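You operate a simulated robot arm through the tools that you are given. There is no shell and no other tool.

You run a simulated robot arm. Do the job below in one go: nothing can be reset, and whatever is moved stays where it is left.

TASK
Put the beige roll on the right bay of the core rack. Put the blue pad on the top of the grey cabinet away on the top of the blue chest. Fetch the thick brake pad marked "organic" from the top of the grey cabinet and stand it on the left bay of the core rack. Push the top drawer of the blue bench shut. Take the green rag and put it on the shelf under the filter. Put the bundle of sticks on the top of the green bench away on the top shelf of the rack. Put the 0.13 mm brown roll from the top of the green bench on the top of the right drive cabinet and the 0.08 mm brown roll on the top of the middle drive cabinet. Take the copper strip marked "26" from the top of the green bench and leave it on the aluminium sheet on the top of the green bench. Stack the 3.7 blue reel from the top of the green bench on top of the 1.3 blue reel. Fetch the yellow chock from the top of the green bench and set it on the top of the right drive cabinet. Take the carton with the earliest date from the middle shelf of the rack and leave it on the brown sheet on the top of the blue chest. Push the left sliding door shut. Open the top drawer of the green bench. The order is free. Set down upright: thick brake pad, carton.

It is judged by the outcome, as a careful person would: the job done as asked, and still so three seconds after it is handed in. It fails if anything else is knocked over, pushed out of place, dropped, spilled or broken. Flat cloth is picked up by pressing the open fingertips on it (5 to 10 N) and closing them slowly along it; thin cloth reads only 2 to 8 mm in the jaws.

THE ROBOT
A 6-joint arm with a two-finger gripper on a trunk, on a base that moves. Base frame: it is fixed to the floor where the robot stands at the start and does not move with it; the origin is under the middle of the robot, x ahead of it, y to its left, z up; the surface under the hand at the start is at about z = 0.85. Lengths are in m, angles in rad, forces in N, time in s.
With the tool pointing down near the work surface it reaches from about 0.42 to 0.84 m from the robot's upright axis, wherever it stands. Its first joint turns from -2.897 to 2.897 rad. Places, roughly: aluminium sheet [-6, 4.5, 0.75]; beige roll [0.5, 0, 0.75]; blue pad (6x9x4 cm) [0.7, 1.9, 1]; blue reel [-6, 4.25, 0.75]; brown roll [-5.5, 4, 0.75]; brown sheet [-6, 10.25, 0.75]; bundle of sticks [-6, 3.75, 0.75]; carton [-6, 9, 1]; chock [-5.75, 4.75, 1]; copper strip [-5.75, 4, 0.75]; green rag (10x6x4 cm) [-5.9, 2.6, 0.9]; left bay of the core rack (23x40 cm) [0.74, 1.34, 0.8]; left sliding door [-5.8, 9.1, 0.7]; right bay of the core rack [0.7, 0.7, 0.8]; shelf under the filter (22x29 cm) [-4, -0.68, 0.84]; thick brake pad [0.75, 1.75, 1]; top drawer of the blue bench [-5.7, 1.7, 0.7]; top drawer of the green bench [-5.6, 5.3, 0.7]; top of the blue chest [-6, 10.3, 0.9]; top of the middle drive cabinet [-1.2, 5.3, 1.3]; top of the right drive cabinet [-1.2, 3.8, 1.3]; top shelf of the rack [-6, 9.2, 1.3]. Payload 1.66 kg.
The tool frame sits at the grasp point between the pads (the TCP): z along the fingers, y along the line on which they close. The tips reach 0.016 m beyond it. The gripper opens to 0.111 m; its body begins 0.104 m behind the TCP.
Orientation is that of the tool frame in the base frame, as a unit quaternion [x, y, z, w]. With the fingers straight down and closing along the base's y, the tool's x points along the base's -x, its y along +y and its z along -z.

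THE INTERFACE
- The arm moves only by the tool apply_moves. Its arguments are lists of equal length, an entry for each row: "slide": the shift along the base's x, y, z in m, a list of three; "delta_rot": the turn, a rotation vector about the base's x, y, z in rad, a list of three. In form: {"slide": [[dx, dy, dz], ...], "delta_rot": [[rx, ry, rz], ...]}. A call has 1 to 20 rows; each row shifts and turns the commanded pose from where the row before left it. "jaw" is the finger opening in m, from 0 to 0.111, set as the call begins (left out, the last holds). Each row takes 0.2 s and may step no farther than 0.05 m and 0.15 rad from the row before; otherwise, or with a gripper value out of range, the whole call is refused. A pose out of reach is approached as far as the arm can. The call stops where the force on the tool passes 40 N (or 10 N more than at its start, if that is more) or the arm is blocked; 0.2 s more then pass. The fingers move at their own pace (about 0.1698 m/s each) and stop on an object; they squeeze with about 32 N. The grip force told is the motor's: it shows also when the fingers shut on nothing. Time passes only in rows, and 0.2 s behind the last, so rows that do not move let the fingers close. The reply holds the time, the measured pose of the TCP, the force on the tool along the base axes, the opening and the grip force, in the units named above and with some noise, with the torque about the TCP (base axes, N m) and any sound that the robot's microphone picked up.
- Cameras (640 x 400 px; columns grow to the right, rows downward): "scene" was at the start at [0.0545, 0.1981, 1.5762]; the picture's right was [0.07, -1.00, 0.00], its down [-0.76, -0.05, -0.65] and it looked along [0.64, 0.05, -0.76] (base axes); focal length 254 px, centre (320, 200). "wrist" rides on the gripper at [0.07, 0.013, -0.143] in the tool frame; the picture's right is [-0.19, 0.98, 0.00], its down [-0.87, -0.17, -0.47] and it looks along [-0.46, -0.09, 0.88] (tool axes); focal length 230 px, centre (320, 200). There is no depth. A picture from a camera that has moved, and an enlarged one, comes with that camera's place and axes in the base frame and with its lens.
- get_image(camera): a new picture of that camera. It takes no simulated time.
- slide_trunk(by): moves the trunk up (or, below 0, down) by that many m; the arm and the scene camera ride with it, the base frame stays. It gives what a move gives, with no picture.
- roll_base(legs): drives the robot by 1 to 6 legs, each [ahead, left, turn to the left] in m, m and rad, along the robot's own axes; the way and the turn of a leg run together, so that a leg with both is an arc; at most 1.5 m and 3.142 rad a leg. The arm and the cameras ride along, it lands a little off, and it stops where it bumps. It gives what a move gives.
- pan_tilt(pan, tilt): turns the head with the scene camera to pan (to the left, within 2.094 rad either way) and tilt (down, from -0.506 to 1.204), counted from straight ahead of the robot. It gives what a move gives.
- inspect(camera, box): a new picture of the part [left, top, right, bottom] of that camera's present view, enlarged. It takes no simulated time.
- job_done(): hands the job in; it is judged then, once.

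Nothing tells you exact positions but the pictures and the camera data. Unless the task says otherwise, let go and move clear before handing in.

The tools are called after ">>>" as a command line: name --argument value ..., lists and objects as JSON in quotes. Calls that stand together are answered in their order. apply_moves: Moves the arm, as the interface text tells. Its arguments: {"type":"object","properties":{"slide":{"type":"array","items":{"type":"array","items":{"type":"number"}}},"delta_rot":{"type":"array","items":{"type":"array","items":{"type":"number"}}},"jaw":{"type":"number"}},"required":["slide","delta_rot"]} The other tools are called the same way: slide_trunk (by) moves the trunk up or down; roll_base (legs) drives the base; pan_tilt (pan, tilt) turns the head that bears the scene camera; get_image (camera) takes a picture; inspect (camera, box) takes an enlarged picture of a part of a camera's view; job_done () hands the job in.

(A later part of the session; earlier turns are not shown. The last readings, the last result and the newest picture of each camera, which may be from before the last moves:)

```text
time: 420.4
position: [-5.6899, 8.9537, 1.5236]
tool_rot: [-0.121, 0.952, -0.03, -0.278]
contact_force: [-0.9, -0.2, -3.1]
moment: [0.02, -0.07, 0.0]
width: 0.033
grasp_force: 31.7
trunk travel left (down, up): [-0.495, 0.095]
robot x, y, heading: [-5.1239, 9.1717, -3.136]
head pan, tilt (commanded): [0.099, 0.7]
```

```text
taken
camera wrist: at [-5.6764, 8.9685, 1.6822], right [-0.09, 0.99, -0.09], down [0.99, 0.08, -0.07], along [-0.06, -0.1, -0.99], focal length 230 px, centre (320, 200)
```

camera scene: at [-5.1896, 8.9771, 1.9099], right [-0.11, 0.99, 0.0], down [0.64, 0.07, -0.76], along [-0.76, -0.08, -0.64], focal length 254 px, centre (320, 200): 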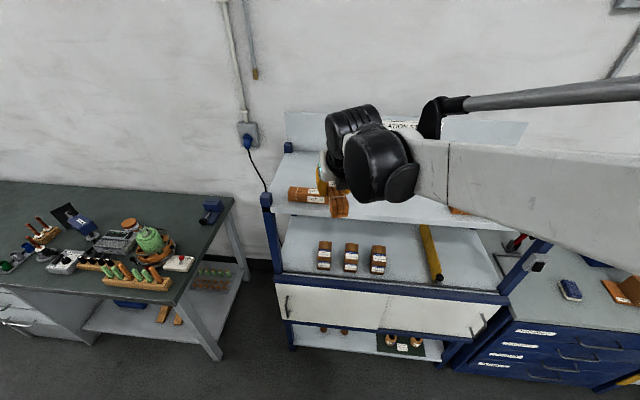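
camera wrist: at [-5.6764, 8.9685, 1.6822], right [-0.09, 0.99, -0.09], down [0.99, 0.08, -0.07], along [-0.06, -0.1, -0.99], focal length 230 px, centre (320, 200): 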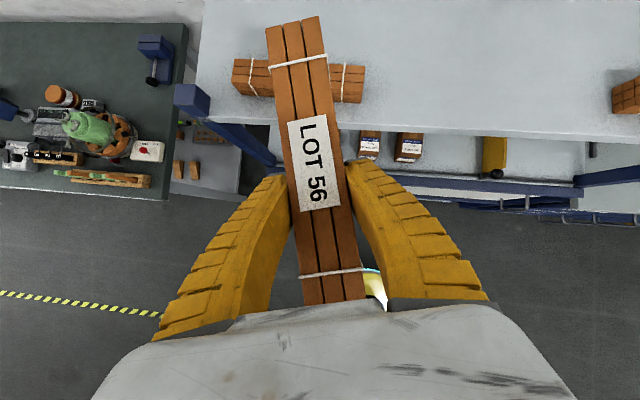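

Over the top shelf: free space lies between LOT 27 (y<8.99) and LOT 62 (y>9.35). I'll bring the bundle to about (-6.02, 9.17), rotating it to point along x.

>>> apply_moves --slide '[[-0.0356, 0.0245, 0], [-0.0356, 0.0245, 0], [-0.0356, 0.0245, -0.005], [-0.0356, 0.0245, -0.005], [-0.0356, 0.0245, -0.01], [-0.0356, 0.0245, -0.01], [-0.0356, 0.0245, -0.01], [-0.0356, 0.0245, -0.01], [-0.035, 0.0245, -0.01], [0, 0, 0]]' --delta_rot '[[0, 0, -0.042], [0, 0, -0.042], [0, 0, -0.042], [0, 0, -0.042], [0, 0, -0.042], [0, 0, -0.042], [0, 0, -0.042], [0, 0, -0.042], [0, 0, -0.042], [0, 0, 0]]'

>>> get_image --camera "wrist"

>>> get_image --camera "scene"

```text
time: 422.6
position: [-6.0076, 9.1726, 1.4652]
tool_rot: [0.06, 0.958, 0.023, -0.279]
contact_force: [0.9, 0.1, -2.4]
moment: [0.02, -0.04, 0.02]
width: 0.0329
grasp_force: 32.1
trunk travel left (down, up): [-0.495, 0.095]
robot x, y, heading: [-5.1215, 9.1768, -3.132]
head pan, tilt (commanded): [0.099, 0.7]
```

```text
taken
camera wrist: at [-5.9889, 9.1809, 1.6235], right [0.28, 0.95, -0.09], down [0.95, -0.29, -0.07], along [-0.09, -0.07, -0.99], focal length 230 px, centre (320, 200)
```

wrist: 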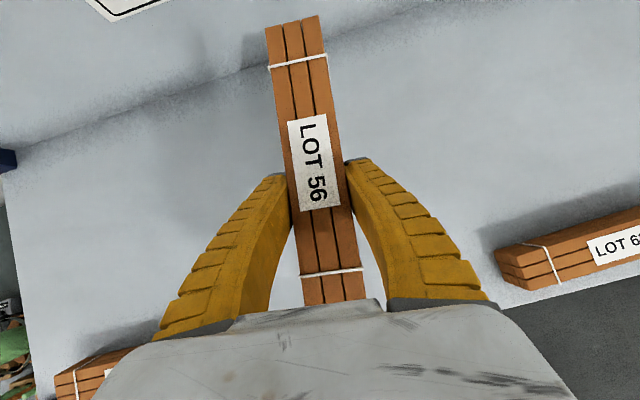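

```text
taken
camera scene: at [-5.1875, 8.9759, 1.9099], right [-0.11, 0.99, 0.0], down [0.64, 0.07, -0.77], along [-0.76, -0.08, -0.64], focal length 254 px, centre (320, 200)
```

scene: 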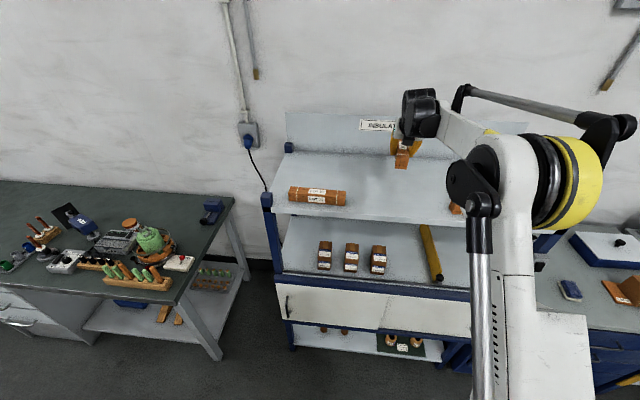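

>>> apply_moves --slide '[[0, 0, -0.04], [0, 0, -0.04], [0, 0, -0.02], [0, 0, -0.01], [0, 0, 0]]' --delta_rot '[[0, 0, 0], [0, 0, 0], [0, 0, 0], [0, 0, 0], [0, 0, 0]]'

>>> inspect --camera "scene" --box '[340, 80, 480, 220]'

```text
time: 423.8
position: [-6.011, 9.1737, 1.3536]
tool_rot: [0.06, 0.959, 0.023, -0.278]
contact_force: [0.9, 0.1, -2.8]
moment: [-0.03, -0.04, 0.01]
width: 0.0332
grasp_force: 32.4
trunk travel left (down, up): [-0.495, 0.095]
robot x, y, heading: [-5.1257, 9.1702, -3.13]
head pan, tilt (commanded): [0.099, 0.7]
```

```text
2.86 times, centred on (410, 150) of scene
camera zoom: at [-5.1897, 8.977, 1.91], right [-0.11, 0.99, 0.0], down [0.64, 0.07, -0.76], along [-0.76, -0.08, -0.64], focal length 725 px, centre (63, 343)
```

zoom: 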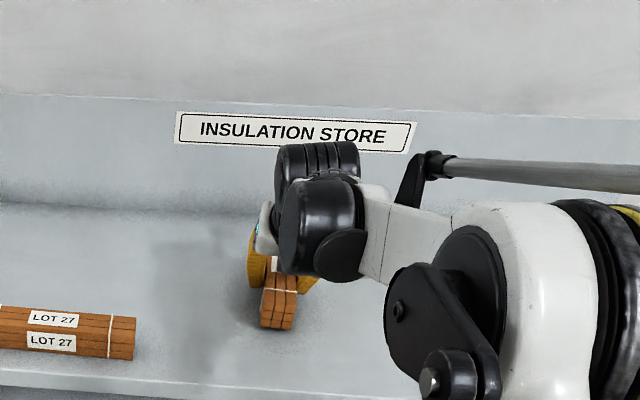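

Close to the shelf. Lowering in small steps to contact.

>>> apply_moves --slide '[[0, 0, -0.006], [0, 0, -0.006], [0, 0, 0]]' --delta_rot '[[0, 0, 0], [0, 0, 0], [0, 0, 0]]'

>>> apply_moves --slide '[[0, 0, -0.004], [0, 0, -0.004], [0, 0, 0]]' --delta_rot '[[0, 0, 0], [0, 0, 0], [0, 0, 0]]'

```text
time: 424.6
position: [-6.0105, 9.1743, 1.3441]
tool_rot: [0.061, 0.958, 0.023, -0.279]
contact_force: [-10.7, 0.6, 26.6]
moment: [0.03, 0.35, -0.04]
width: 0.0371
grasp_force: 32.3
trunk travel left (down, up): [-0.495, 0.095]
robot x, y, heading: [-5.1262, 9.1741, -3.13]
head pan, tilt (commanded): [0.099, 0.7]
```

```text
time: 425.4
position: [-6.0095, 9.1737, 1.3382]
tool_rot: [0.06, 0.957, 0.023, -0.281]
contact_force: [3.4, -0.2, 20.5]
moment: [-0.13, -0.52, -0.03]
width: 0.0387
grasp_force: 32.6
trunk travel left (down, up): [-0.495, 0.095]
robot x, y, heading: [-5.1222, 9.1724, -3.128]
head pan, tilt (commanded): [0.099, 0.7]
stopped in row 3: the force on the tool passed its limit at 40 N (the readings are from after the stop); the commanded pose is now the measured one
```

The bundle is on the shelf. Relieving the push, opening and checking.

>>> apply_moves --slide '[[0, 0, 0.003], [0, 0, 0]]' --delta_rot '[[0, 0, 0], [0, 0, 0]]'

>>> apply_moves --slide '[[0, 0, 0], [0, 0, 0], [0, 0, 0]]' --delta_rot '[[0, 0, 0], [0, 0, 0], [0, 0, 0]]' --jaw 0.07

>>> apply_moves --slide '[[0.01, 0, 0.018], [0.016, -0.002, 0.025], [0.016, -0.002, 0.025], [0.016, -0.002, 0.025], [0.016, -0.002, 0.025], [0.02, 0, 0.03], [0, 0, 0]]' --delta_rot '[[0, 0, 0], [0, 0, 0], [0, 0, 0], [0, 0, 0], [0, 0, 0], [0, 0, 0], [0, 0, 0]]'

>>> get_image --camera "wrist"

>>> inspect --camera "scene" --box '[260, 80, 500, 280]'

```text
time: 426.1
position: [-6.0097, 9.1742, 1.3385]
tool_rot: [0.061, 0.958, 0.024, -0.28]
contact_force: [6.1, -0.9, 9.1]
moment: [-0.08, 0.08, 0.0]
width: 0.0354
grasp_force: 31.7
trunk travel left (down, up): [-0.495, 0.095]
robot x, y, heading: [-5.1274, 9.1766, -3.131]
head pan, tilt (commanded): [0.099, 0.7]
```

```text
time: 426.9
position: [-6.0111, 9.1752, 1.339]
tool_rot: [0.061, 0.958, 0.023, -0.279]
contact_force: [1.3, 2.5, 3.6]
moment: [-0.11, -0.01, 0.03]
width: 0.0704
grasp_force: 0.1
trunk travel left (down, up): [-0.495, 0.095]
robot x, y, heading: [-5.1289, 9.1741, -3.13]
head pan, tilt (commanded): [0.099, 0.7]
```

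```text
time: 428.4
position: [-5.9181, 9.1666, 1.485]
tool_rot: [0.061, 0.958, 0.023, -0.278]
contact_force: [-0.2, 0.3, 0.0]
moment: [-0.02, -0.03, 0.0]
width: 0.0717
grasp_force: 1.3
trunk travel left (down, up): [-0.495, 0.095]
robot x, y, heading: [-5.1268, 9.173, -3.131]
head pan, tilt (commanded): [0.099, 0.7]
```

```text
taken
camera wrist: at [-5.8996, 9.1755, 1.6425], right [0.28, 0.95, -0.09], down [0.95, -0.29, -0.07], along [-0.09, -0.07, -0.99], focal length 230 px, centre (320, 200)
```

wrist: 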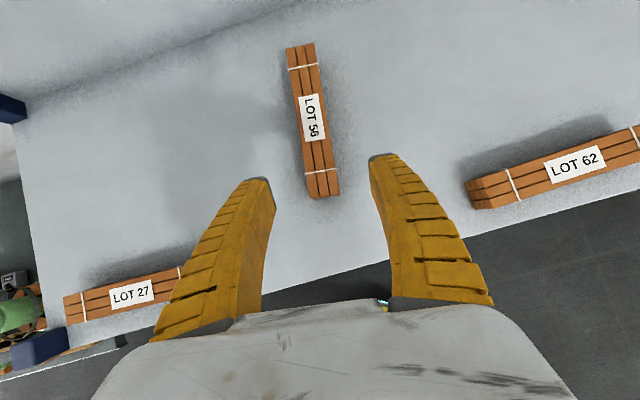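

```text
2.00 times, centred on (380, 180) of scene
camera zoom: at [-5.1913, 8.9768, 1.9098], right [-0.11, 0.99, 0.0], down [0.64, 0.07, -0.76], along [-0.76, -0.08, -0.65], focal length 508 px, centre (200, 240)
```

zoom: 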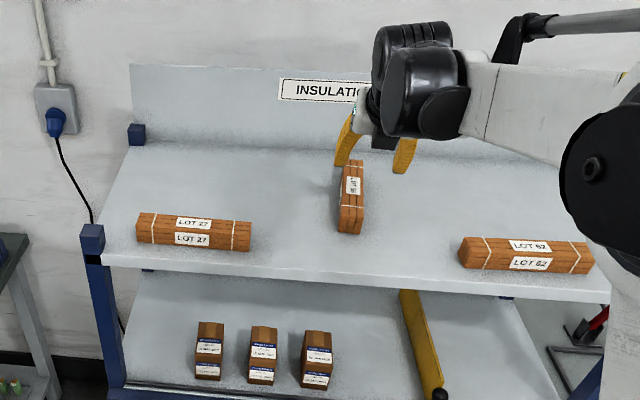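

LOT 56 now lies on the top shelf, nothing else disturbed. Setting the tool vertical, retracting, and heading back to the green bench.

>>> apply_moves --slide '[[0.04, 0, 0.01], [0.04, 0, 0.01], [0.04, 0, 0], [0.04, 0, 0], [0.04, 0, 0], [0.04, 0, 0], [0, 0, 0]]' --delta_rot '[[-0.0158, -0.139, 0], [-0.0158, -0.139, 0], [-0.0158, -0.139, 0], [-0.0158, -0.139, 0], [0, 0, 0], [0, 0, 0], [0, 0, 0]]'

>>> roll_base --legs '[[0, 0.95, 0], [-0.55, 0.2, 0]]'

>>> slide_trunk --by -0.28

```text
time: 430.1
position: [-5.6852, 9.1644, 1.5063]
tool_rot: [0.06, 0.998, 0.008, -0.004]
contact_force: [-0.5, -0.3, 0.3]
moment: [-0.01, -0.02, 0.01]
width: 0.0715
grasp_force: 1.0
trunk travel left (down, up): [-0.495, 0.095]
robot x, y, heading: [-5.1222, 9.1731, -3.132]
head pan, tilt (commanded): [0.099, 0.7]
```

```text
time: 438.0
position: [-5.1107, 8.0091, 1.5061]
tool_rot: [0.054, 0.998, 0.008, -0.005]
contact_force: [0.1, 0.8, 0.7]
moment: [0.0, 0.0, -0.02]
width: 0.0718
grasp_force: 0.9
trunk travel left (down, up): [-0.495, 0.095]
robot x, y, heading: [-4.5517, 8.0256, -3.121]
head pan, tilt (commanded): [0.099, 0.7]
```

```text
time: 440.8
position: [-5.1118, 8.0091, 1.226]
tool_rot: [0.055, 0.998, 0.007, -0.004]
contact_force: [-0.3, -0.1, 0.9]
moment: [0.01, 0.0, 0.02]
width: 0.0716
grasp_force: 0.8
trunk travel left (down, up): [-0.215, 0.375]
robot x, y, heading: [-4.5525, 8.0253, -3.12]
head pan, tilt (commanded): [0.099, 0.7]
```

>>> roll_base --legs '[[0, 1.25, -0.02], [0, 1.25, 0], [0, 1.1, 0], [0.5, 0, 0]]'

>>> pan_tilt --pan 0.0 --tilt 0.85

>>> get_image --camera "scene"

>>> get_image --camera "wrist"

```text
time: 460.7
position: [-5.5123, 4.3842, 1.2258]
tool_rot: [0.033, 0.999, 0.007, -0.003]
contact_force: [-0.8, -0.3, 0.0]
moment: [-0.01, -0.07, 0.01]
width: 0.0717
grasp_force: 0.8
trunk travel left (down, up): [-0.215, 0.375]
robot x, y, heading: [-4.9571, 4.4245, -3.077]
head pan, tilt (commanded): [0.099, 0.7]
```

```text
time: 461.4
position: [-5.5116, 4.3836, 1.2264]
tool_rot: [0.034, 0.999, 0.008, -0.004]
contact_force: [-0.1, -0.4, 0.6]
moment: [0.02, 0.02, -0.03]
width: 0.0718
grasp_force: 1.3
trunk travel left (down, up): [-0.215, 0.375]
robot x, y, heading: [-4.9552, 4.4251, -3.077]
head pan, tilt (commanded): [0.0, 0.85]
```

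```text
taken
camera scene: at [-5.0033, 4.2326, 1.6177], right [-0.07, 1.0, 0.0], down [0.75, 0.05, -0.66], along [-0.66, -0.04, -0.75], focal length 254 px, centre (320, 200)
```

scene: 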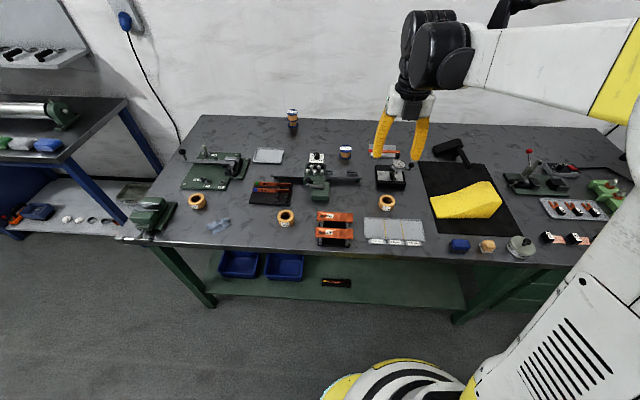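

```text
taken
camera wrist: at [-5.5801, 4.3981, 1.3693], right [0.25, 0.97, 0.01], down [0.86, -0.23, 0.46], along [0.45, -0.11, -0.89], focal length 230 px, centre (320, 200)
```

wrist: 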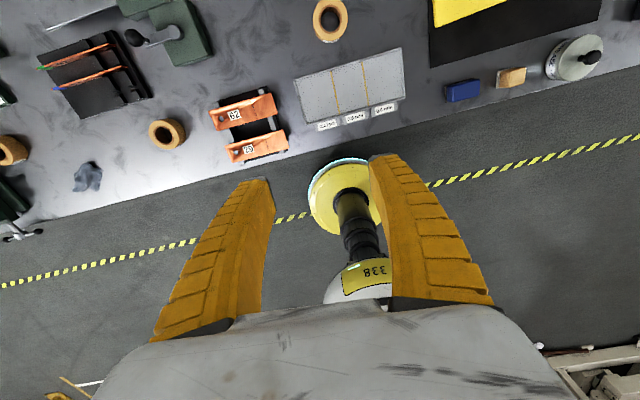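

The 0.13 mm roll is at about (-5.663, 4.444). Moving above it and checking.

>>> apply_moves --slide '[[-0.04, 0.015, -0.02], [-0.04, 0.015, -0.03], [-0.04, 0.015, -0.03], [-0.03, 0.015, -0.03], [0, 0, -0.04], [0, 0, -0.04], [0, 0, 0]]' --delta_rot '[[0, 0, 0], [0, 0, 0], [0, 0, 0], [0, 0, 0], [0, 0, 0], [0, 0, 0], [0, 0, 0]]' --jaw 0.105

>>> get_image --camera "wrist"

>>> inspect --camera "scene" --box '[340, 120, 450, 250]'

```text
refused: row 2 steps farther than a row can; nothing moved
```

```text
taken
camera wrist: at [-5.5801, 4.3981, 1.3693], right [0.25, 0.97, 0.01], down [0.86, -0.23, 0.46], along [0.45, -0.11, -0.89], focal length 230 px, centre (320, 200)
```

wrist: 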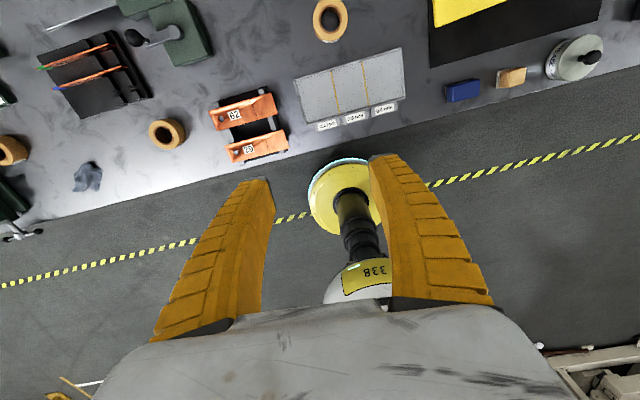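

```text
3.08 times, centred on (395, 185) of scene
camera zoom: at [-5.0033, 4.2326, 1.6177], right [-0.07, 1.0, 0.0], down [0.75, 0.05, -0.66], along [-0.66, -0.04, -0.75], focal length 781 px, centre (89, 246)
```

zoom: 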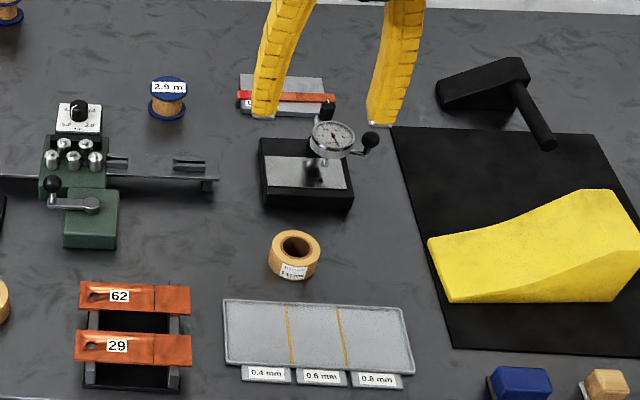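

The step was too long; also, with the camera on the far side it would come near the dial gauge, so I'll first rotate the gripper back 180°.

>>> apply_moves --slide '[[-0.02, 0.005, 0], [-0.02, 0.005, 0], [-0.02, 0.005, 0], [-0.02, 0.005, 0], [-0.02, 0.005, 0], [-0.02, 0.01, 0], [-0.02, 0.01, 0], [-0.01, 0.01, 0], [0, 0.005, 0], [0, 0, 0], [0, 0, 0]]' --delta_rot '[[0, 0, -0.1464], [0, 0, -0.1464], [0, 0, -0.1464], [0, 0, -0.1464], [0, 0, -0.1464], [0, 0, -0.1464], [0, 0, -0.1464], [0, 0, -0.1464], [0, 0, -0.1464], [0, 0, -0.1464], [0, 0, -0.1464]]' --jaw 0.105

>>> apply_moves --slide '[[0, 0, -0.02], [0, 0, -0.02], [0, 0, -0.02], [0, 0, -0.02], [0, 0, -0.02], [0, 0, -0.02], [0, 0, -0.02], [0, 0, -0.02], [0, 0, -0.02], [0, 0, -0.02], [0, 0, 0]]' --delta_rot '[[0, 0, -0.1464], [0, 0, -0.1464], [0, 0, -0.1464], [0, 0, -0.1464], [0, 0, -0.1464], [0, 0, -0.1464], [0, 0, -0.1464], [0, 0, -0.1464], [0, 0, -0.1464], [0, 0, -0.1464], [0, 0, 0]]'

>>> get_image --camera "wrist"

>>> inspect --camera "scene" --box '[340, 120, 450, 250]'

```text
time: 463.8
position: [-5.6629, 4.4433, 1.2271]
tool_rot: [0.745, 0.667, 0.008, 0.003]
contact_force: [-0.5, 0.3, 0.9]
moment: [-0.01, -0.02, -0.01]
width: 0.1054
grasp_force: 0.1
trunk travel left (down, up): [-0.215, 0.375]
robot x, y, heading: [-4.9552, 4.4214, -3.075]
head pan, tilt (commanded): [0.0, 0.85]
```

```text
time: 466.2
position: [-5.6624, 4.4438, 1.0252]
tool_rot: [1.0, -0.001, 0.004, 0.008]
contact_force: [-0.4, 1.4, -0.4]
moment: [-0.02, 0.01, 0.0]
width: 0.1054
grasp_force: 0.9
trunk travel left (down, up): [-0.215, 0.375]
robot x, y, heading: [-4.9575, 4.4265, -3.073]
head pan, tilt (commanded): [0.0, 0.85]
```

```text
taken
camera wrist: at [-5.594, 4.4302, 1.1682], right [-0.19, -0.98, 0.01], down [-0.87, 0.18, 0.46], along [-0.46, 0.08, -0.89], focal length 230 px, centre (320, 200)
```

wrist: 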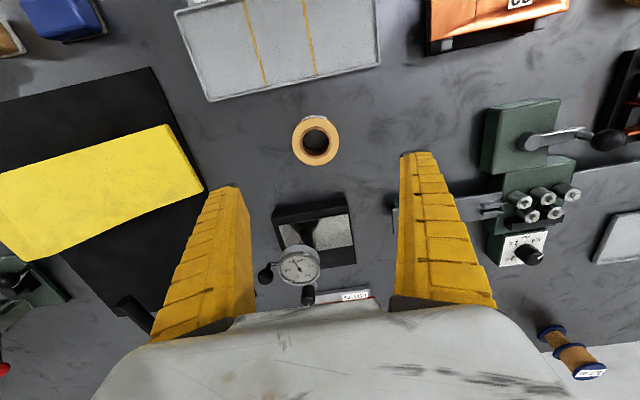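

```text
3.08 times, centred on (395, 185) of scene
camera zoom: at [-5.0032, 4.2326, 1.6177], right [-0.07, 1.0, 0.0], down [0.75, 0.05, -0.66], along [-0.66, -0.04, -0.75], focal length 781 px, centre (89, 246)
```

zoom: 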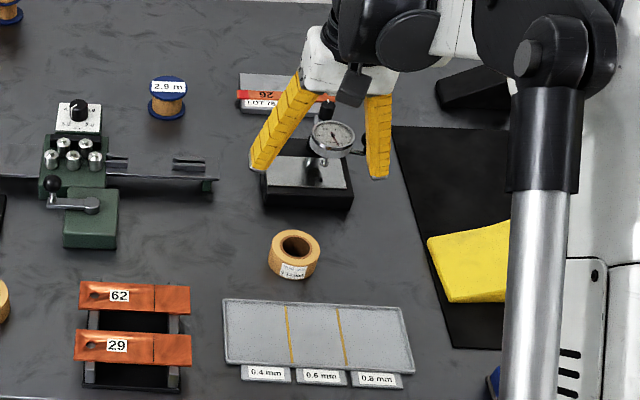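

Aligned with the roll. Descending and gripping it.

>>> apply_moves --slide '[[0.001, 0.002, -0.04], [0, 0, -0.04], [0, 0, -0.04], [0, 0, -0.02], [0, 0, -0.012], [0, 0, 0]]' --delta_rot '[[0, 0, 0], [0, 0, 0], [0, 0, 0], [0, 0, 0], [0, 0, 0], [0, 0, 0]]'

>>> get_image --camera "wrist"

```text
time: 467.6
position: [-5.6628, 4.4441, 0.8746]
tool_rot: [1.0, 0.0, 0.004, 0.007]
contact_force: [0.4, 0.2, -0.2]
moment: [-0.01, -0.01, 0.01]
width: 0.1054
grasp_force: 0.1
trunk travel left (down, up): [-0.215, 0.375]
robot x, y, heading: [-4.9547, 4.4237, -3.077]
head pan, tilt (commanded): [0.0, 0.85]
```

```text
taken
camera wrist: at [-5.5932, 4.4322, 1.0181], right [-0.19, -0.98, 0.01], down [-0.87, 0.17, 0.46], along [-0.46, 0.08, -0.89], focal length 230 px, centre (320, 200)
```

wrist: 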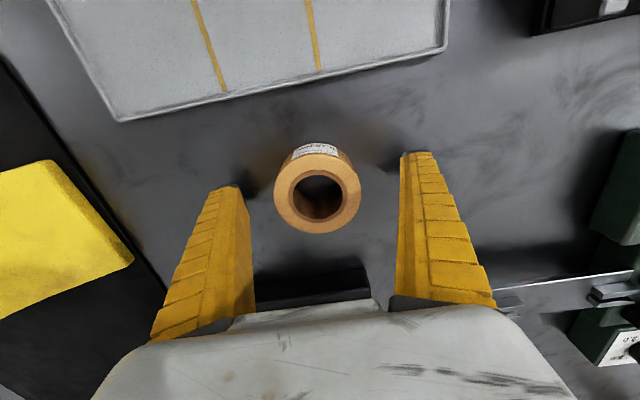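

>>> apply_moves --slide '[[0, 0, 0], [0, 0, 0], [0, 0, 0]]' --delta_rot '[[0, 0, 0], [0, 0, 0], [0, 0, 0]]' --jaw 0.03

>>> apply_moves --slide '[[0, 0, 0.01], [0, 0, 0.03], [0, 0, 0.04], [0, 0, 0.045], [0, 0, 0.045], [0, 0, 0.045], [0, 0, 0.045], [0, 0, 0.045], [0, 0, 0.045], [0, 0, 0]]' --delta_rot '[[0, 0, 0], [0, 0, 0], [0, 0, 0], [0, 0, 0], [0, 0, 0], [0, 0, 0], [0, 0, 0], [0, 0, 0], [0, 0, 0], [0, 0, 0]]'

>>> get_image --camera "wrist"

```text
time: 468.4
position: [-5.662, 4.4448, 0.8748]
tool_rot: [1.0, 0.0, 0.005, 0.007]
contact_force: [0.3, -0.1, 0.7]
moment: [0.01, 0.04, 0.01]
width: 0.0549
grasp_force: 31.3
trunk travel left (down, up): [-0.215, 0.375]
robot x, y, heading: [-4.9537, 4.4208, -3.078]
head pan, tilt (commanded): [0.0, 0.85]
```

```text
time: 470.6
position: [-5.657, 4.4451, 1.2249]
tool_rot: [1.0, -0.001, 0.005, 0.008]
contact_force: [-0.2, 1.0, 0.2]
moment: [-0.01, 0.0, 0.04]
width: 0.0545
grasp_force: 32.1
trunk travel left (down, up): [-0.215, 0.375]
robot x, y, heading: [-4.9547, 4.4273, -3.073]
head pan, tilt (commanded): [0.0, 0.85]
```

```text
taken
camera wrist: at [-5.5907, 4.4332, 1.368], right [-0.19, -0.98, 0.01], down [-0.87, 0.17, 0.46], along [-0.46, 0.08, -0.89], focal length 230 px, centre (320, 200)
```

wrist: 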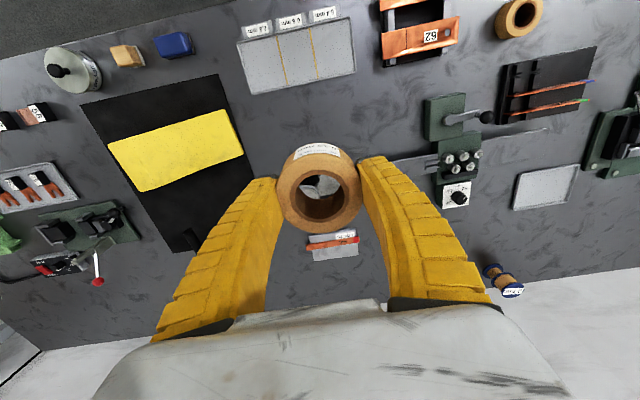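

The 0.13 roll is held. Retracting and driving back toward the aisle by the drive cabinets: first away from the bench and down to y≈2.25.

>>> apply_moves --slide '[[0.04, 0, 0.01], [0.04, 0, 0.01], [0.04, 0, 0.01], [0.04, 0, 0], [0, 0, 0]]' --delta_rot '[[0, 0, 0], [0, 0, 0], [0, 0, 0], [0, 0, 0], [0, 0, 0]]'

>>> roll_base --legs '[[-0.45, 0, -0.068], [0, 1.1, 0], [0, 1.07, 0]]'

>>> pan_tilt --pan -2.0 --tilt 0.4

>>> get_image --camera "scene"

```text
time: 471.8
position: [-5.5017, 4.4456, 1.2545]
tool_rot: [1.0, 0.0, 0.005, 0.007]
contact_force: [-1.2, 0.1, -0.9]
moment: [-0.01, -0.04, -0.01]
width: 0.0543
grasp_force: 31.9
trunk travel left (down, up): [-0.215, 0.375]
robot x, y, heading: [-4.9561, 4.4238, -3.08]
head pan, tilt (commanded): [0.0, 0.85]
```

```text
time: 484.8
position: [-5.0207, 2.3366, 1.2543]
tool_rot: [0.999, -0.035, 0.004, 0.008]
contact_force: [0.6, -0.9, 0.0]
moment: [0.03, 0.01, 0.01]
width: 0.0534
grasp_force: 32.2
trunk travel left (down, up): [-0.215, 0.375]
robot x, y, heading: [-4.477, 2.2779, 3.138]
head pan, tilt (commanded): [0.0, 0.85]
```

```text
time: 486.7
position: [-5.0216, 2.3375, 1.254]
tool_rot: [0.999, -0.034, 0.004, 0.008]
contact_force: [0.2, -0.9, 0.3]
moment: [0.04, -0.01, -0.03]
width: 0.0536
grasp_force: 32.4
trunk travel left (down, up): [-0.215, 0.375]
robot x, y, heading: [-4.4804, 2.2811, 3.143]
head pan, tilt (commanded): [-2.0, 0.4]
```

```text
taken
camera scene: at [-4.4229, 2.1753, 1.6568], right [0.91, -0.42, 0.0], down [-0.16, -0.35, -0.92], along [0.39, 0.84, -0.39], focal length 254 px, centre (320, 200)
```

scene: 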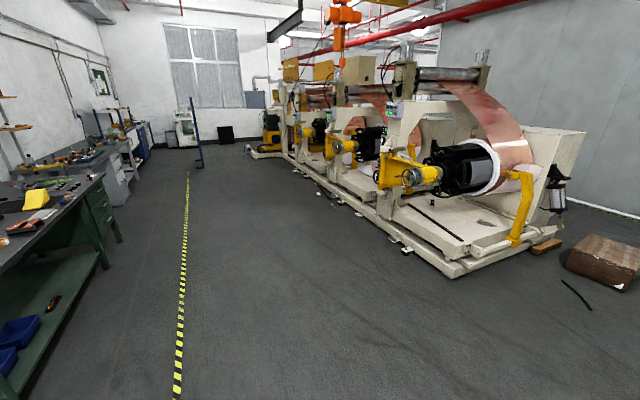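

The path along y≈2.28 is clear. Driving backward toward x≈-0.3.

>>> roll_base --legs '[[-1.5, 0, 0], [-1.5, 0, 0], [-1.2, 0, 0]]'

>>> pan_tilt --pan -1.2 --tilt 0.4

>>> get_image --camera "scene"

```text
time: 506.6
position: [-0.8758, 2.1946, 1.2548]
tool_rot: [0.997, -0.082, 0.004, 0.008]
contact_force: [0.4, 0.1, 0.0]
moment: [0.04, 0.03, 0.01]
width: 0.0529
grasp_force: 31.9
trunk travel left (down, up): [-0.215, 0.375]
robot x, y, heading: [-0.3417, 2.0858, 3.044]
head pan, tilt (commanded): [-2.0, 0.4]
```

```text
time: 507.7
position: [-0.8761, 2.1958, 1.256]
tool_rot: [0.997, -0.082, 0.004, 0.009]
contact_force: [0.7, 0.1, 0.4]
moment: [0.0, -0.05, 0.0]
width: 0.0526
grasp_force: 31.5
trunk travel left (down, up): [-0.215, 0.375]
robot x, y, heading: [-0.3399, 2.0841, 3.045]
head pan, tilt (commanded): [-1.201, 0.4]
```

```text
taken
camera scene: at [-0.367, 1.987, 1.6568], right [0.96, 0.27, 0.0], down [0.1, -0.37, -0.92], along [-0.25, 0.89, -0.39], focal length 254 px, centre (320, 200)
```

scene: 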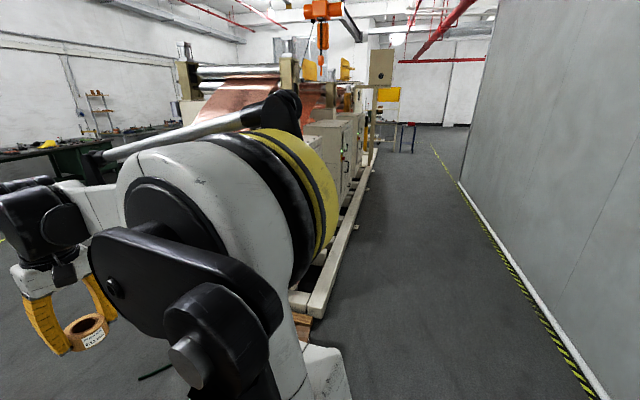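

I'm in the aisle at (-0.34, 2.08). Raising the trunk so the arm passes above the cabinets (top ≈1.3 m), then driving north.

>>> slide_trunk --by 0.3

>>> roll_base --legs '[[-0.08, 0, 0.097], [0, -1.0, 0]]'

>>> pan_tilt --pan -0.6 --tilt 0.5

>>> get_image --camera "scene"

>>> get_image --camera "wrist"

```text
time: 510.7
position: [-0.8761, 2.1952, 1.555]
tool_rot: [0.997, -0.082, 0.003, 0.009]
contact_force: [0.7, 0.3, -0.1]
moment: [0.0, 0.0, -0.01]
width: 0.0529
grasp_force: 31.8
trunk travel left (down, up): [-0.515, 0.075]
robot x, y, heading: [-0.3398, 2.0837, 3.041]
head pan, tilt (commanded): [-1.201, 0.4]
```

```text
time: 516.7
position: [-0.8284, 3.1648, 1.5549]
tool_rot: [1.0, -0.018, 0.005, 0.008]
contact_force: [0.1, 0.0, -1.0]
moment: [0.03, 0.02, 0.05]
width: 0.0526
grasp_force: 32.8
trunk travel left (down, up): [-0.515, 0.075]
robot x, y, heading: [-0.2841, 3.1213, -3.109]
head pan, tilt (commanded): [-1.201, 0.4]
```

```text
time: 517.7
position: [-0.8276, 3.1631, 1.5548]
tool_rot: [1.0, -0.017, 0.004, 0.008]
contact_force: [-0.5, -0.6, -0.5]
moment: [0.01, 0.02, -0.01]
width: 0.0528
grasp_force: 32.0
trunk travel left (down, up): [-0.515, 0.075]
robot x, y, heading: [-0.2821, 3.122, -3.112]
head pan, tilt (commanded): [-0.6, 0.499]
```

```text
taken
camera scene: at [-0.3367, 2.9849, 1.9477], right [0.54, 0.84, 0.0], down [0.4, -0.26, -0.88], along [-0.74, 0.47, -0.48], focal length 254 px, centre (320, 200)
```

scene: 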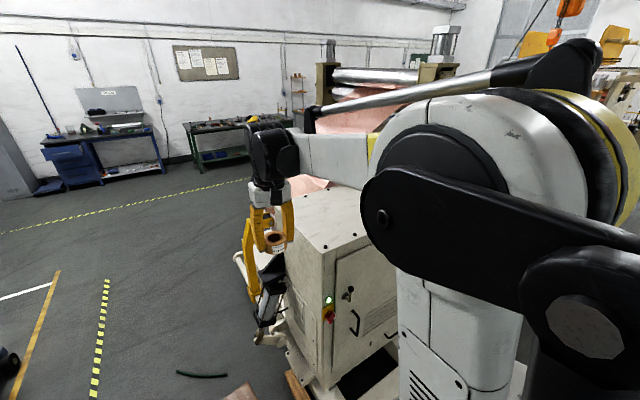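

```text
taken
camera wrist: at [-0.7602, 3.1483, 1.6979], right [-0.22, -0.97, 0.01], down [-0.86, 0.21, 0.46], along [-0.45, 0.09, -0.89], focal length 230 px, centre (320, 200)
```

wrist: 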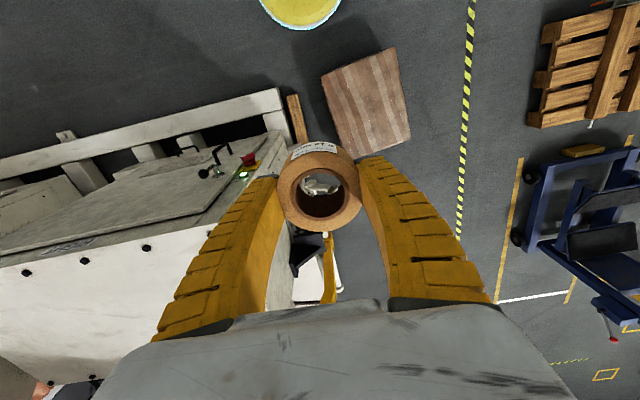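

The right drive cabinet is just ahead. Driving another 0.6 m north.

>>> roll_base --legs '[[0, -0.62, -0.03]]'

>>> pan_tilt --pan 0.0 --tilt 0.7

>>> get_image --camera "scene"

>>> get_image --camera "wrist"

```text
time: 521.1
position: [-0.8348, 3.7735, 1.554]
tool_rot: [0.999, -0.033, 0.004, 0.008]
contact_force: [0.6, 0.2, -0.1]
moment: [-0.01, 0.0, 0.0]
width: 0.0527
grasp_force: 32.2
trunk travel left (down, up): [-0.515, 0.075]
robot x, y, heading: [-0.2941, 3.7147, 3.143]
head pan, tilt (commanded): [-0.6, 0.499]
```

```text
time: 522.1
position: [-0.8351, 3.7764, 1.5545]
tool_rot: [0.999, -0.034, 0.004, 0.007]
contact_force: [0.0, -0.1, -1.7]
moment: [-0.02, 0.01, -0.01]
width: 0.0523
grasp_force: 31.9
trunk travel left (down, up): [-0.515, 0.075]
robot x, y, heading: [-0.2935, 3.7151, 3.141]
head pan, tilt (commanded): [0.0, 0.7]
```

```text
taken
camera scene: at [-0.36, 3.5299, 1.93], right [0.0, 1.0, 0.0], down [0.64, 0.0, -0.77], along [-0.77, 0.0, -0.64], focal length 254 px, centre (320, 200)
```

scene: 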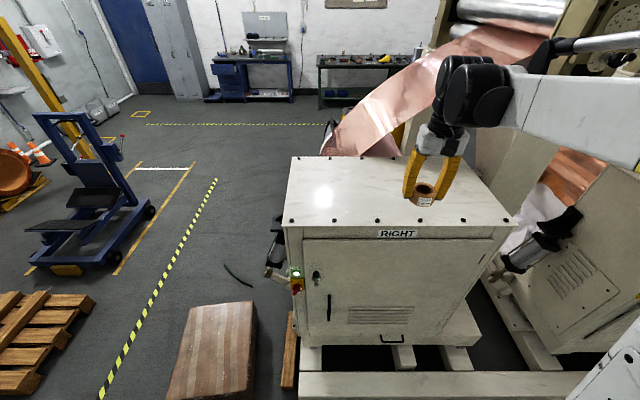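

```text
taken
camera wrist: at [-0.7681, 3.7579, 1.6979], right [-0.25, -0.97, 0.01], down [-0.86, 0.23, 0.46], along [-0.45, 0.11, -0.89], focal length 230 px, centre (320, 200)
```

wrist: 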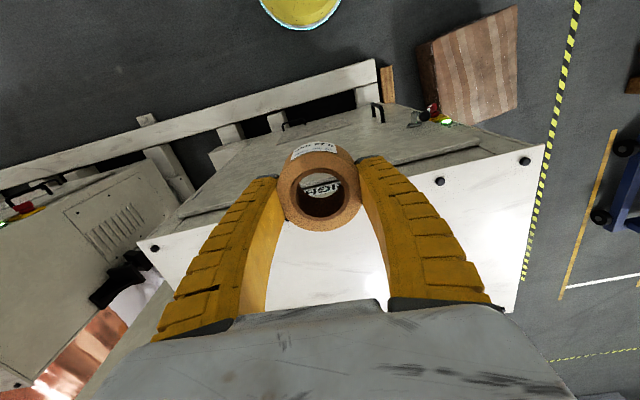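

The cabinet labelled "RIGHT" has a clear flat top (x -0.99…-1.44, y 3.42…4.19). Moving 15 cm closer and positioning the roll over its rear-right part.

>>> roll_base --legs '[[0.15, 0, 0]]'

>>> apply_moves --slide '[[-0.035, 0.03, -0.01], [-0.035, 0.03, -0.01], [-0.035, 0.03, -0.02], [-0.03, 0.03, -0.02], [0, 0.03, -0.03], [0, 0, -0.03], [0, 0, 0]]' --delta_rot '[[0, 0, 0], [0, 0, 0], [0, 0, 0], [0, 0, 0], [0, 0, 0], [0, 0, 0], [0, 0, 0]]'

>>> get_image --camera "scene"

>>> get_image --camera "wrist"

```text
time: 523.5
position: [-0.9865, 3.7752, 1.555]
tool_rot: [0.999, -0.033, 0.004, 0.008]
contact_force: [-0.6, 0.3, -1.0]
moment: [0.03, -0.02, 0.0]
width: 0.0525
grasp_force: 32.2
trunk travel left (down, up): [-0.515, 0.075]
robot x, y, heading: [-0.4409, 3.7181, 3.142]
head pan, tilt (commanded): [0.0, 0.7]
```

```text
refused: row 3 steps farther than a row can; nothing moved
```

```text
taken
camera scene: at [-0.5115, 3.5298, 1.9299], right [0.0, 1.0, 0.0], down [0.64, 0.0, -0.76], along [-0.76, 0.0, -0.64], focal length 254 px, centre (320, 200)
```

scene: 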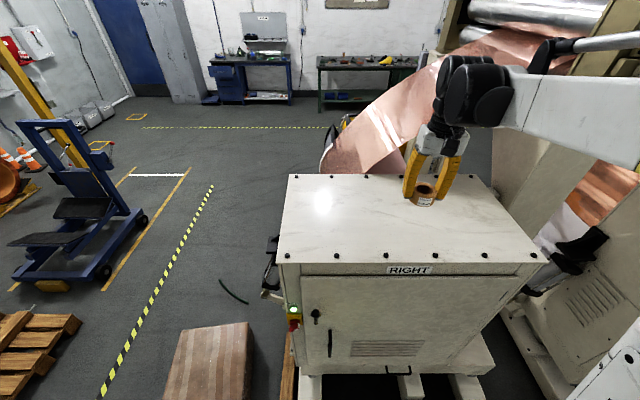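

```text
taken
camera wrist: at [-0.9192, 3.7584, 1.6977], right [-0.26, -0.97, 0.01], down [-0.86, 0.23, 0.46], along [-0.45, 0.11, -0.89], focal length 230 px, centre (320, 200)
```

wrist: 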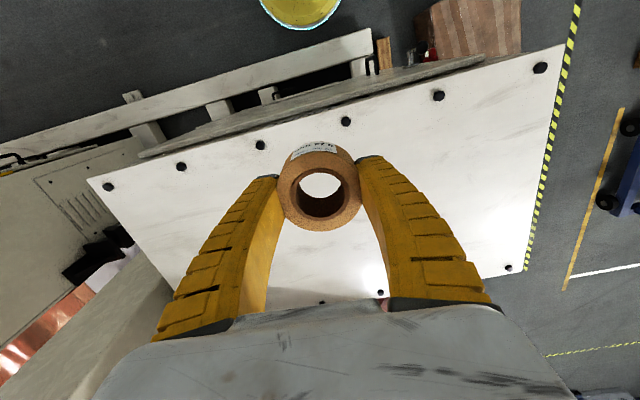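

>>> apply_moves --slide '[[-0.03, 0.03, 0], [-0.03, 0.03, 0], [-0.03, 0.03, 0], [-0.03, 0.03, 0], [-0.015, 0.03, -0.02], [0, 0, -0.04], [0, 0, -0.04], [0, 0, 0]]' --delta_rot '[[0, 0, 0], [0, 0, 0], [0, 0, 0], [0, 0, 0], [0, 0, 0], [0, 0, 0], [0, 0, 0], [0, 0, 0]]'

>>> get_image --camera "wrist"

>>> get_image --camera "scene"

```text
time: 525.3
position: [-1.1162, 3.9282, 1.4555]
tool_rot: [0.999, -0.033, 0.004, 0.008]
contact_force: [0.2, 0.4, 0.1]
moment: [0.0, 0.01, 0.0]
width: 0.0525
grasp_force: 32.3
trunk travel left (down, up): [-0.515, 0.075]
robot x, y, heading: [-0.4442, 3.7192, 3.14]
head pan, tilt (commanded): [0.0, 0.7]
```

```text
taken
camera wrist: at [-1.0489, 3.9117, 1.5985], right [-0.26, -0.97, 0.01], down [-0.86, 0.23, 0.46], along [-0.45, 0.11, -0.89], focal length 230 px, centre (320, 200)
```

wrist: 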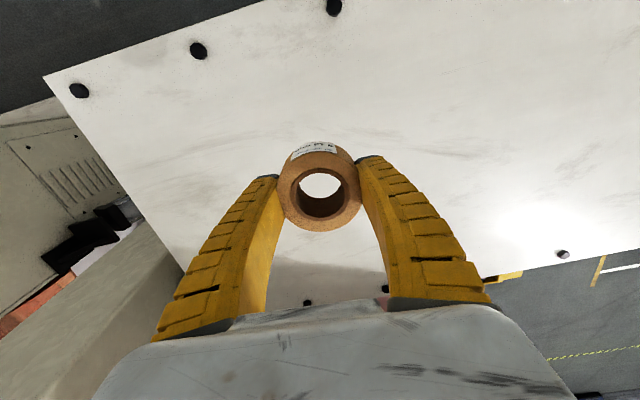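

```text
taken
camera scene: at [-0.5096, 3.5294, 1.93], right [0.0, 1.0, 0.0], down [0.64, 0.0, -0.77], along [-0.77, 0.0, -0.64], focal length 254 px, centre (320, 200)
```

scene: 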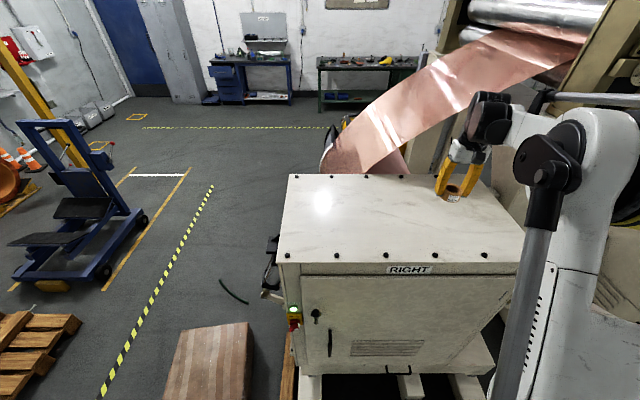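

>>> apply_moves --slide '[[0, 0, -0.04], [0, 0, -0.03], [0, 0, 0]]' --delta_rot '[[0, 0, 0], [0, 0, 0], [0, 0, 0]]'

>>> inspect --camera "scene" --box '[390, 130, 530, 270]'

```text
time: 526.1
position: [-1.1175, 3.9255, 1.3849]
tool_rot: [0.999, -0.034, 0.005, 0.008]
contact_force: [-0.3, 0.8, -1.8]
moment: [-0.01, -0.04, 0.0]
width: 0.0528
grasp_force: 32.1
trunk travel left (down, up): [-0.515, 0.075]
robot x, y, heading: [-0.4405, 3.7166, 3.139]
head pan, tilt (commanded): [0.0, 0.7]
```

```text
2.86 times, centred on (460, 200) of scene
camera zoom: at [-0.5106, 3.53, 1.93], right [0.0, 1.0, 0.0], down [0.64, 0.0, -0.76], along [-0.76, 0.0, -0.64], focal length 725 px, centre (-80, 200)
```

zoom: 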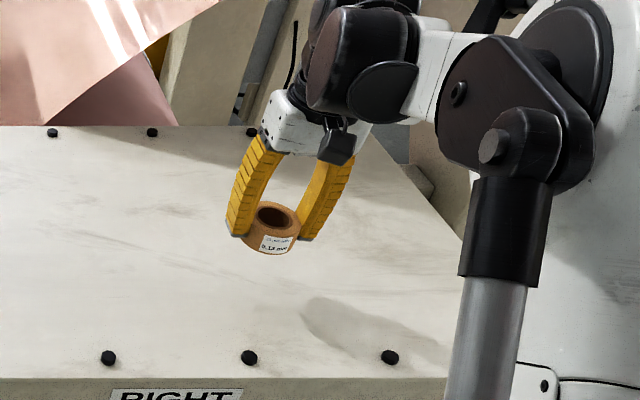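

>>> apply_moves --slide '[[0, 0, -0.01], [0, 0, -0.01], [0, 0, 0]]' --delta_rot '[[0, 0, 0], [0, 0, 0], [0, 0, 0]]'

>>> apply_moves --slide '[[0, 0, -0.005], [0, 0, -0.003], [0, 0, 0]]' --delta_rot '[[0, 0, 0], [0, 0, 0], [0, 0, 0]]'

>>> get_image --camera "wrist"

```text
time: 526.9
position: [-1.1198, 3.9263, 1.3654]
tool_rot: [0.999, -0.034, 0.005, 0.008]
contact_force: [0.7, 0.1, -1.4]
moment: [-0.02, 0.02, 0.03]
width: 0.0526
grasp_force: 31.8
trunk travel left (down, up): [-0.515, 0.075]
robot x, y, heading: [-0.4425, 3.7158, 3.141]
head pan, tilt (commanded): [0.0, 0.7]
```

```text
time: 527.7
position: [-1.1207, 3.9252, 1.3576]
tool_rot: [0.999, -0.033, 0.004, 0.008]
contact_force: [0.3, 0.8, -0.1]
moment: [-0.01, 0.02, -0.01]
width: 0.0526
grasp_force: 31.7
trunk travel left (down, up): [-0.515, 0.075]
robot x, y, heading: [-0.4406, 3.7179, 3.136]
head pan, tilt (commanded): [0.0, 0.7]
```

```text
taken
camera wrist: at [-1.0534, 3.9084, 1.5005], right [-0.26, -0.97, 0.01], down [-0.86, 0.23, 0.46], along [-0.45, 0.11, -0.89], focal length 230 px, centre (320, 200)
```

wrist: 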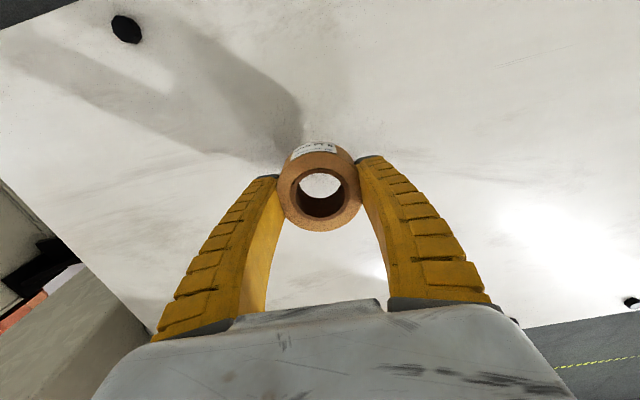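

>>> apply_moves --slide '[[0, 0, -0.005], [0, 0, -0.005], [0, 0, 0]]' --delta_rot '[[0, 0, 0], [0, 0, 0], [0, 0, 0]]'

>>> apply_moves --slide '[[0, 0, -0.003], [0, 0, -0.003], [0, 0, 0]]' --delta_rot '[[0, 0, 0], [0, 0, 0], [0, 0, 0]]'

```text
time: 528.5
position: [-1.1209, 3.9266, 1.3466]
tool_rot: [0.999, -0.033, 0.005, 0.008]
contact_force: [0.2, 0.0, 0.0]
moment: [0.0, 0.0, 0.02]
width: 0.0524
grasp_force: 32.2
trunk travel left (down, up): [-0.515, 0.075]
robot x, y, heading: [-0.4446, 3.7147, 3.141]
head pan, tilt (commanded): [0.0, 0.7]
```

```text
time: 529.3
position: [-1.1198, 3.9259, 1.3406]
tool_rot: [0.999, -0.033, 0.004, 0.007]
contact_force: [0.2, -0.6, -0.1]
moment: [-0.01, -0.02, -0.03]
width: 0.0525
grasp_force: 31.8
trunk travel left (down, up): [-0.515, 0.075]
robot x, y, heading: [-0.4391, 3.718, 3.137]
head pan, tilt (commanded): [0.0, 0.7]
```

>>> apply_moves --slide '[[0, 0, -0.003], [0, 0, -0.003], [0, 0, 0]]' --delta_rot '[[0, 0, 0], [0, 0, 0], [0, 0, 0]]'

>>> apply_moves --slide '[[0, 0, -0.002], [0, 0, -0.002], [0, 0, 0]]' --delta_rot '[[0, 0, 0], [0, 0, 0], [0, 0, 0]]'

>>> get_image --camera "wrist"

```text
time: 530.1
position: [-1.1193, 3.9255, 1.3346]
tool_rot: [0.999, -0.034, 0.004, 0.009]
contact_force: [0.2, 0.4, -1.1]
moment: [0.0, 0.01, 0.03]
width: 0.0525
grasp_force: 32.3
trunk travel left (down, up): [-0.515, 0.075]
robot x, y, heading: [-0.4402, 3.7168, 3.135]
head pan, tilt (commanded): [0.0, 0.7]
```

```text
time: 530.9
position: [-1.1211, 3.9262, 1.3329]
tool_rot: [0.999, -0.033, 0.004, 0.007]
contact_force: [0.7, 0.3, -0.2]
moment: [0.01, 0.0, 0.01]
width: 0.0524
grasp_force: 31.6
trunk travel left (down, up): [-0.515, 0.075]
robot x, y, heading: [-0.4418, 3.7137, 3.138]
head pan, tilt (commanded): [0.0, 0.7]
```

```text
taken
camera wrist: at [-1.0529, 3.909, 1.475], right [-0.26, -0.97, 0.01], down [-0.86, 0.23, 0.46], along [-0.45, 0.11, -0.89], focal length 230 px, centre (320, 200)
```

wrist: 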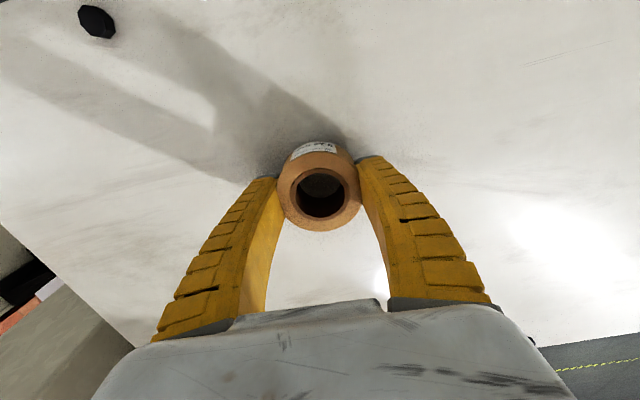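

>>> apply_moves --slide '[[0, 0, -0.002], [0, 0, -0.002], [0, 0, 0]]' --delta_rot '[[0, 0, 0], [0, 0, 0], [0, 0, 0]]'

>>> apply_moves --slide '[[0, 0, -0.002], [0, 0, -0.001], [0, 0, 0]]' --delta_rot '[[0, 0, 0], [0, 0, 0], [0, 0, 0]]'

```text
time: 531.7
position: [-1.1204, 3.927, 1.3272]
tool_rot: [0.999, -0.033, 0.004, 0.008]
contact_force: [-0.2, 0.2, 0.2]
moment: [-0.04, -0.01, 0.0]
width: 0.0525
grasp_force: 31.9
trunk travel left (down, up): [-0.515, 0.075]
robot x, y, heading: [-0.4436, 3.7181, 3.141]
head pan, tilt (commanded): [0.0, 0.7]
```

```text
time: 532.5
position: [-1.1201, 3.9268, 1.3247]
tool_rot: [0.999, -0.034, 0.003, 0.008]
contact_force: [-8.7, 2.1, 23.1]
moment: [0.18, 0.17, 0.01]
width: 0.0531
grasp_force: 31.8
trunk travel left (down, up): [-0.515, 0.075]
robot x, y, heading: [-0.4414, 3.7158, 3.14]
head pan, tilt (commanded): [0.0, 0.7]
```

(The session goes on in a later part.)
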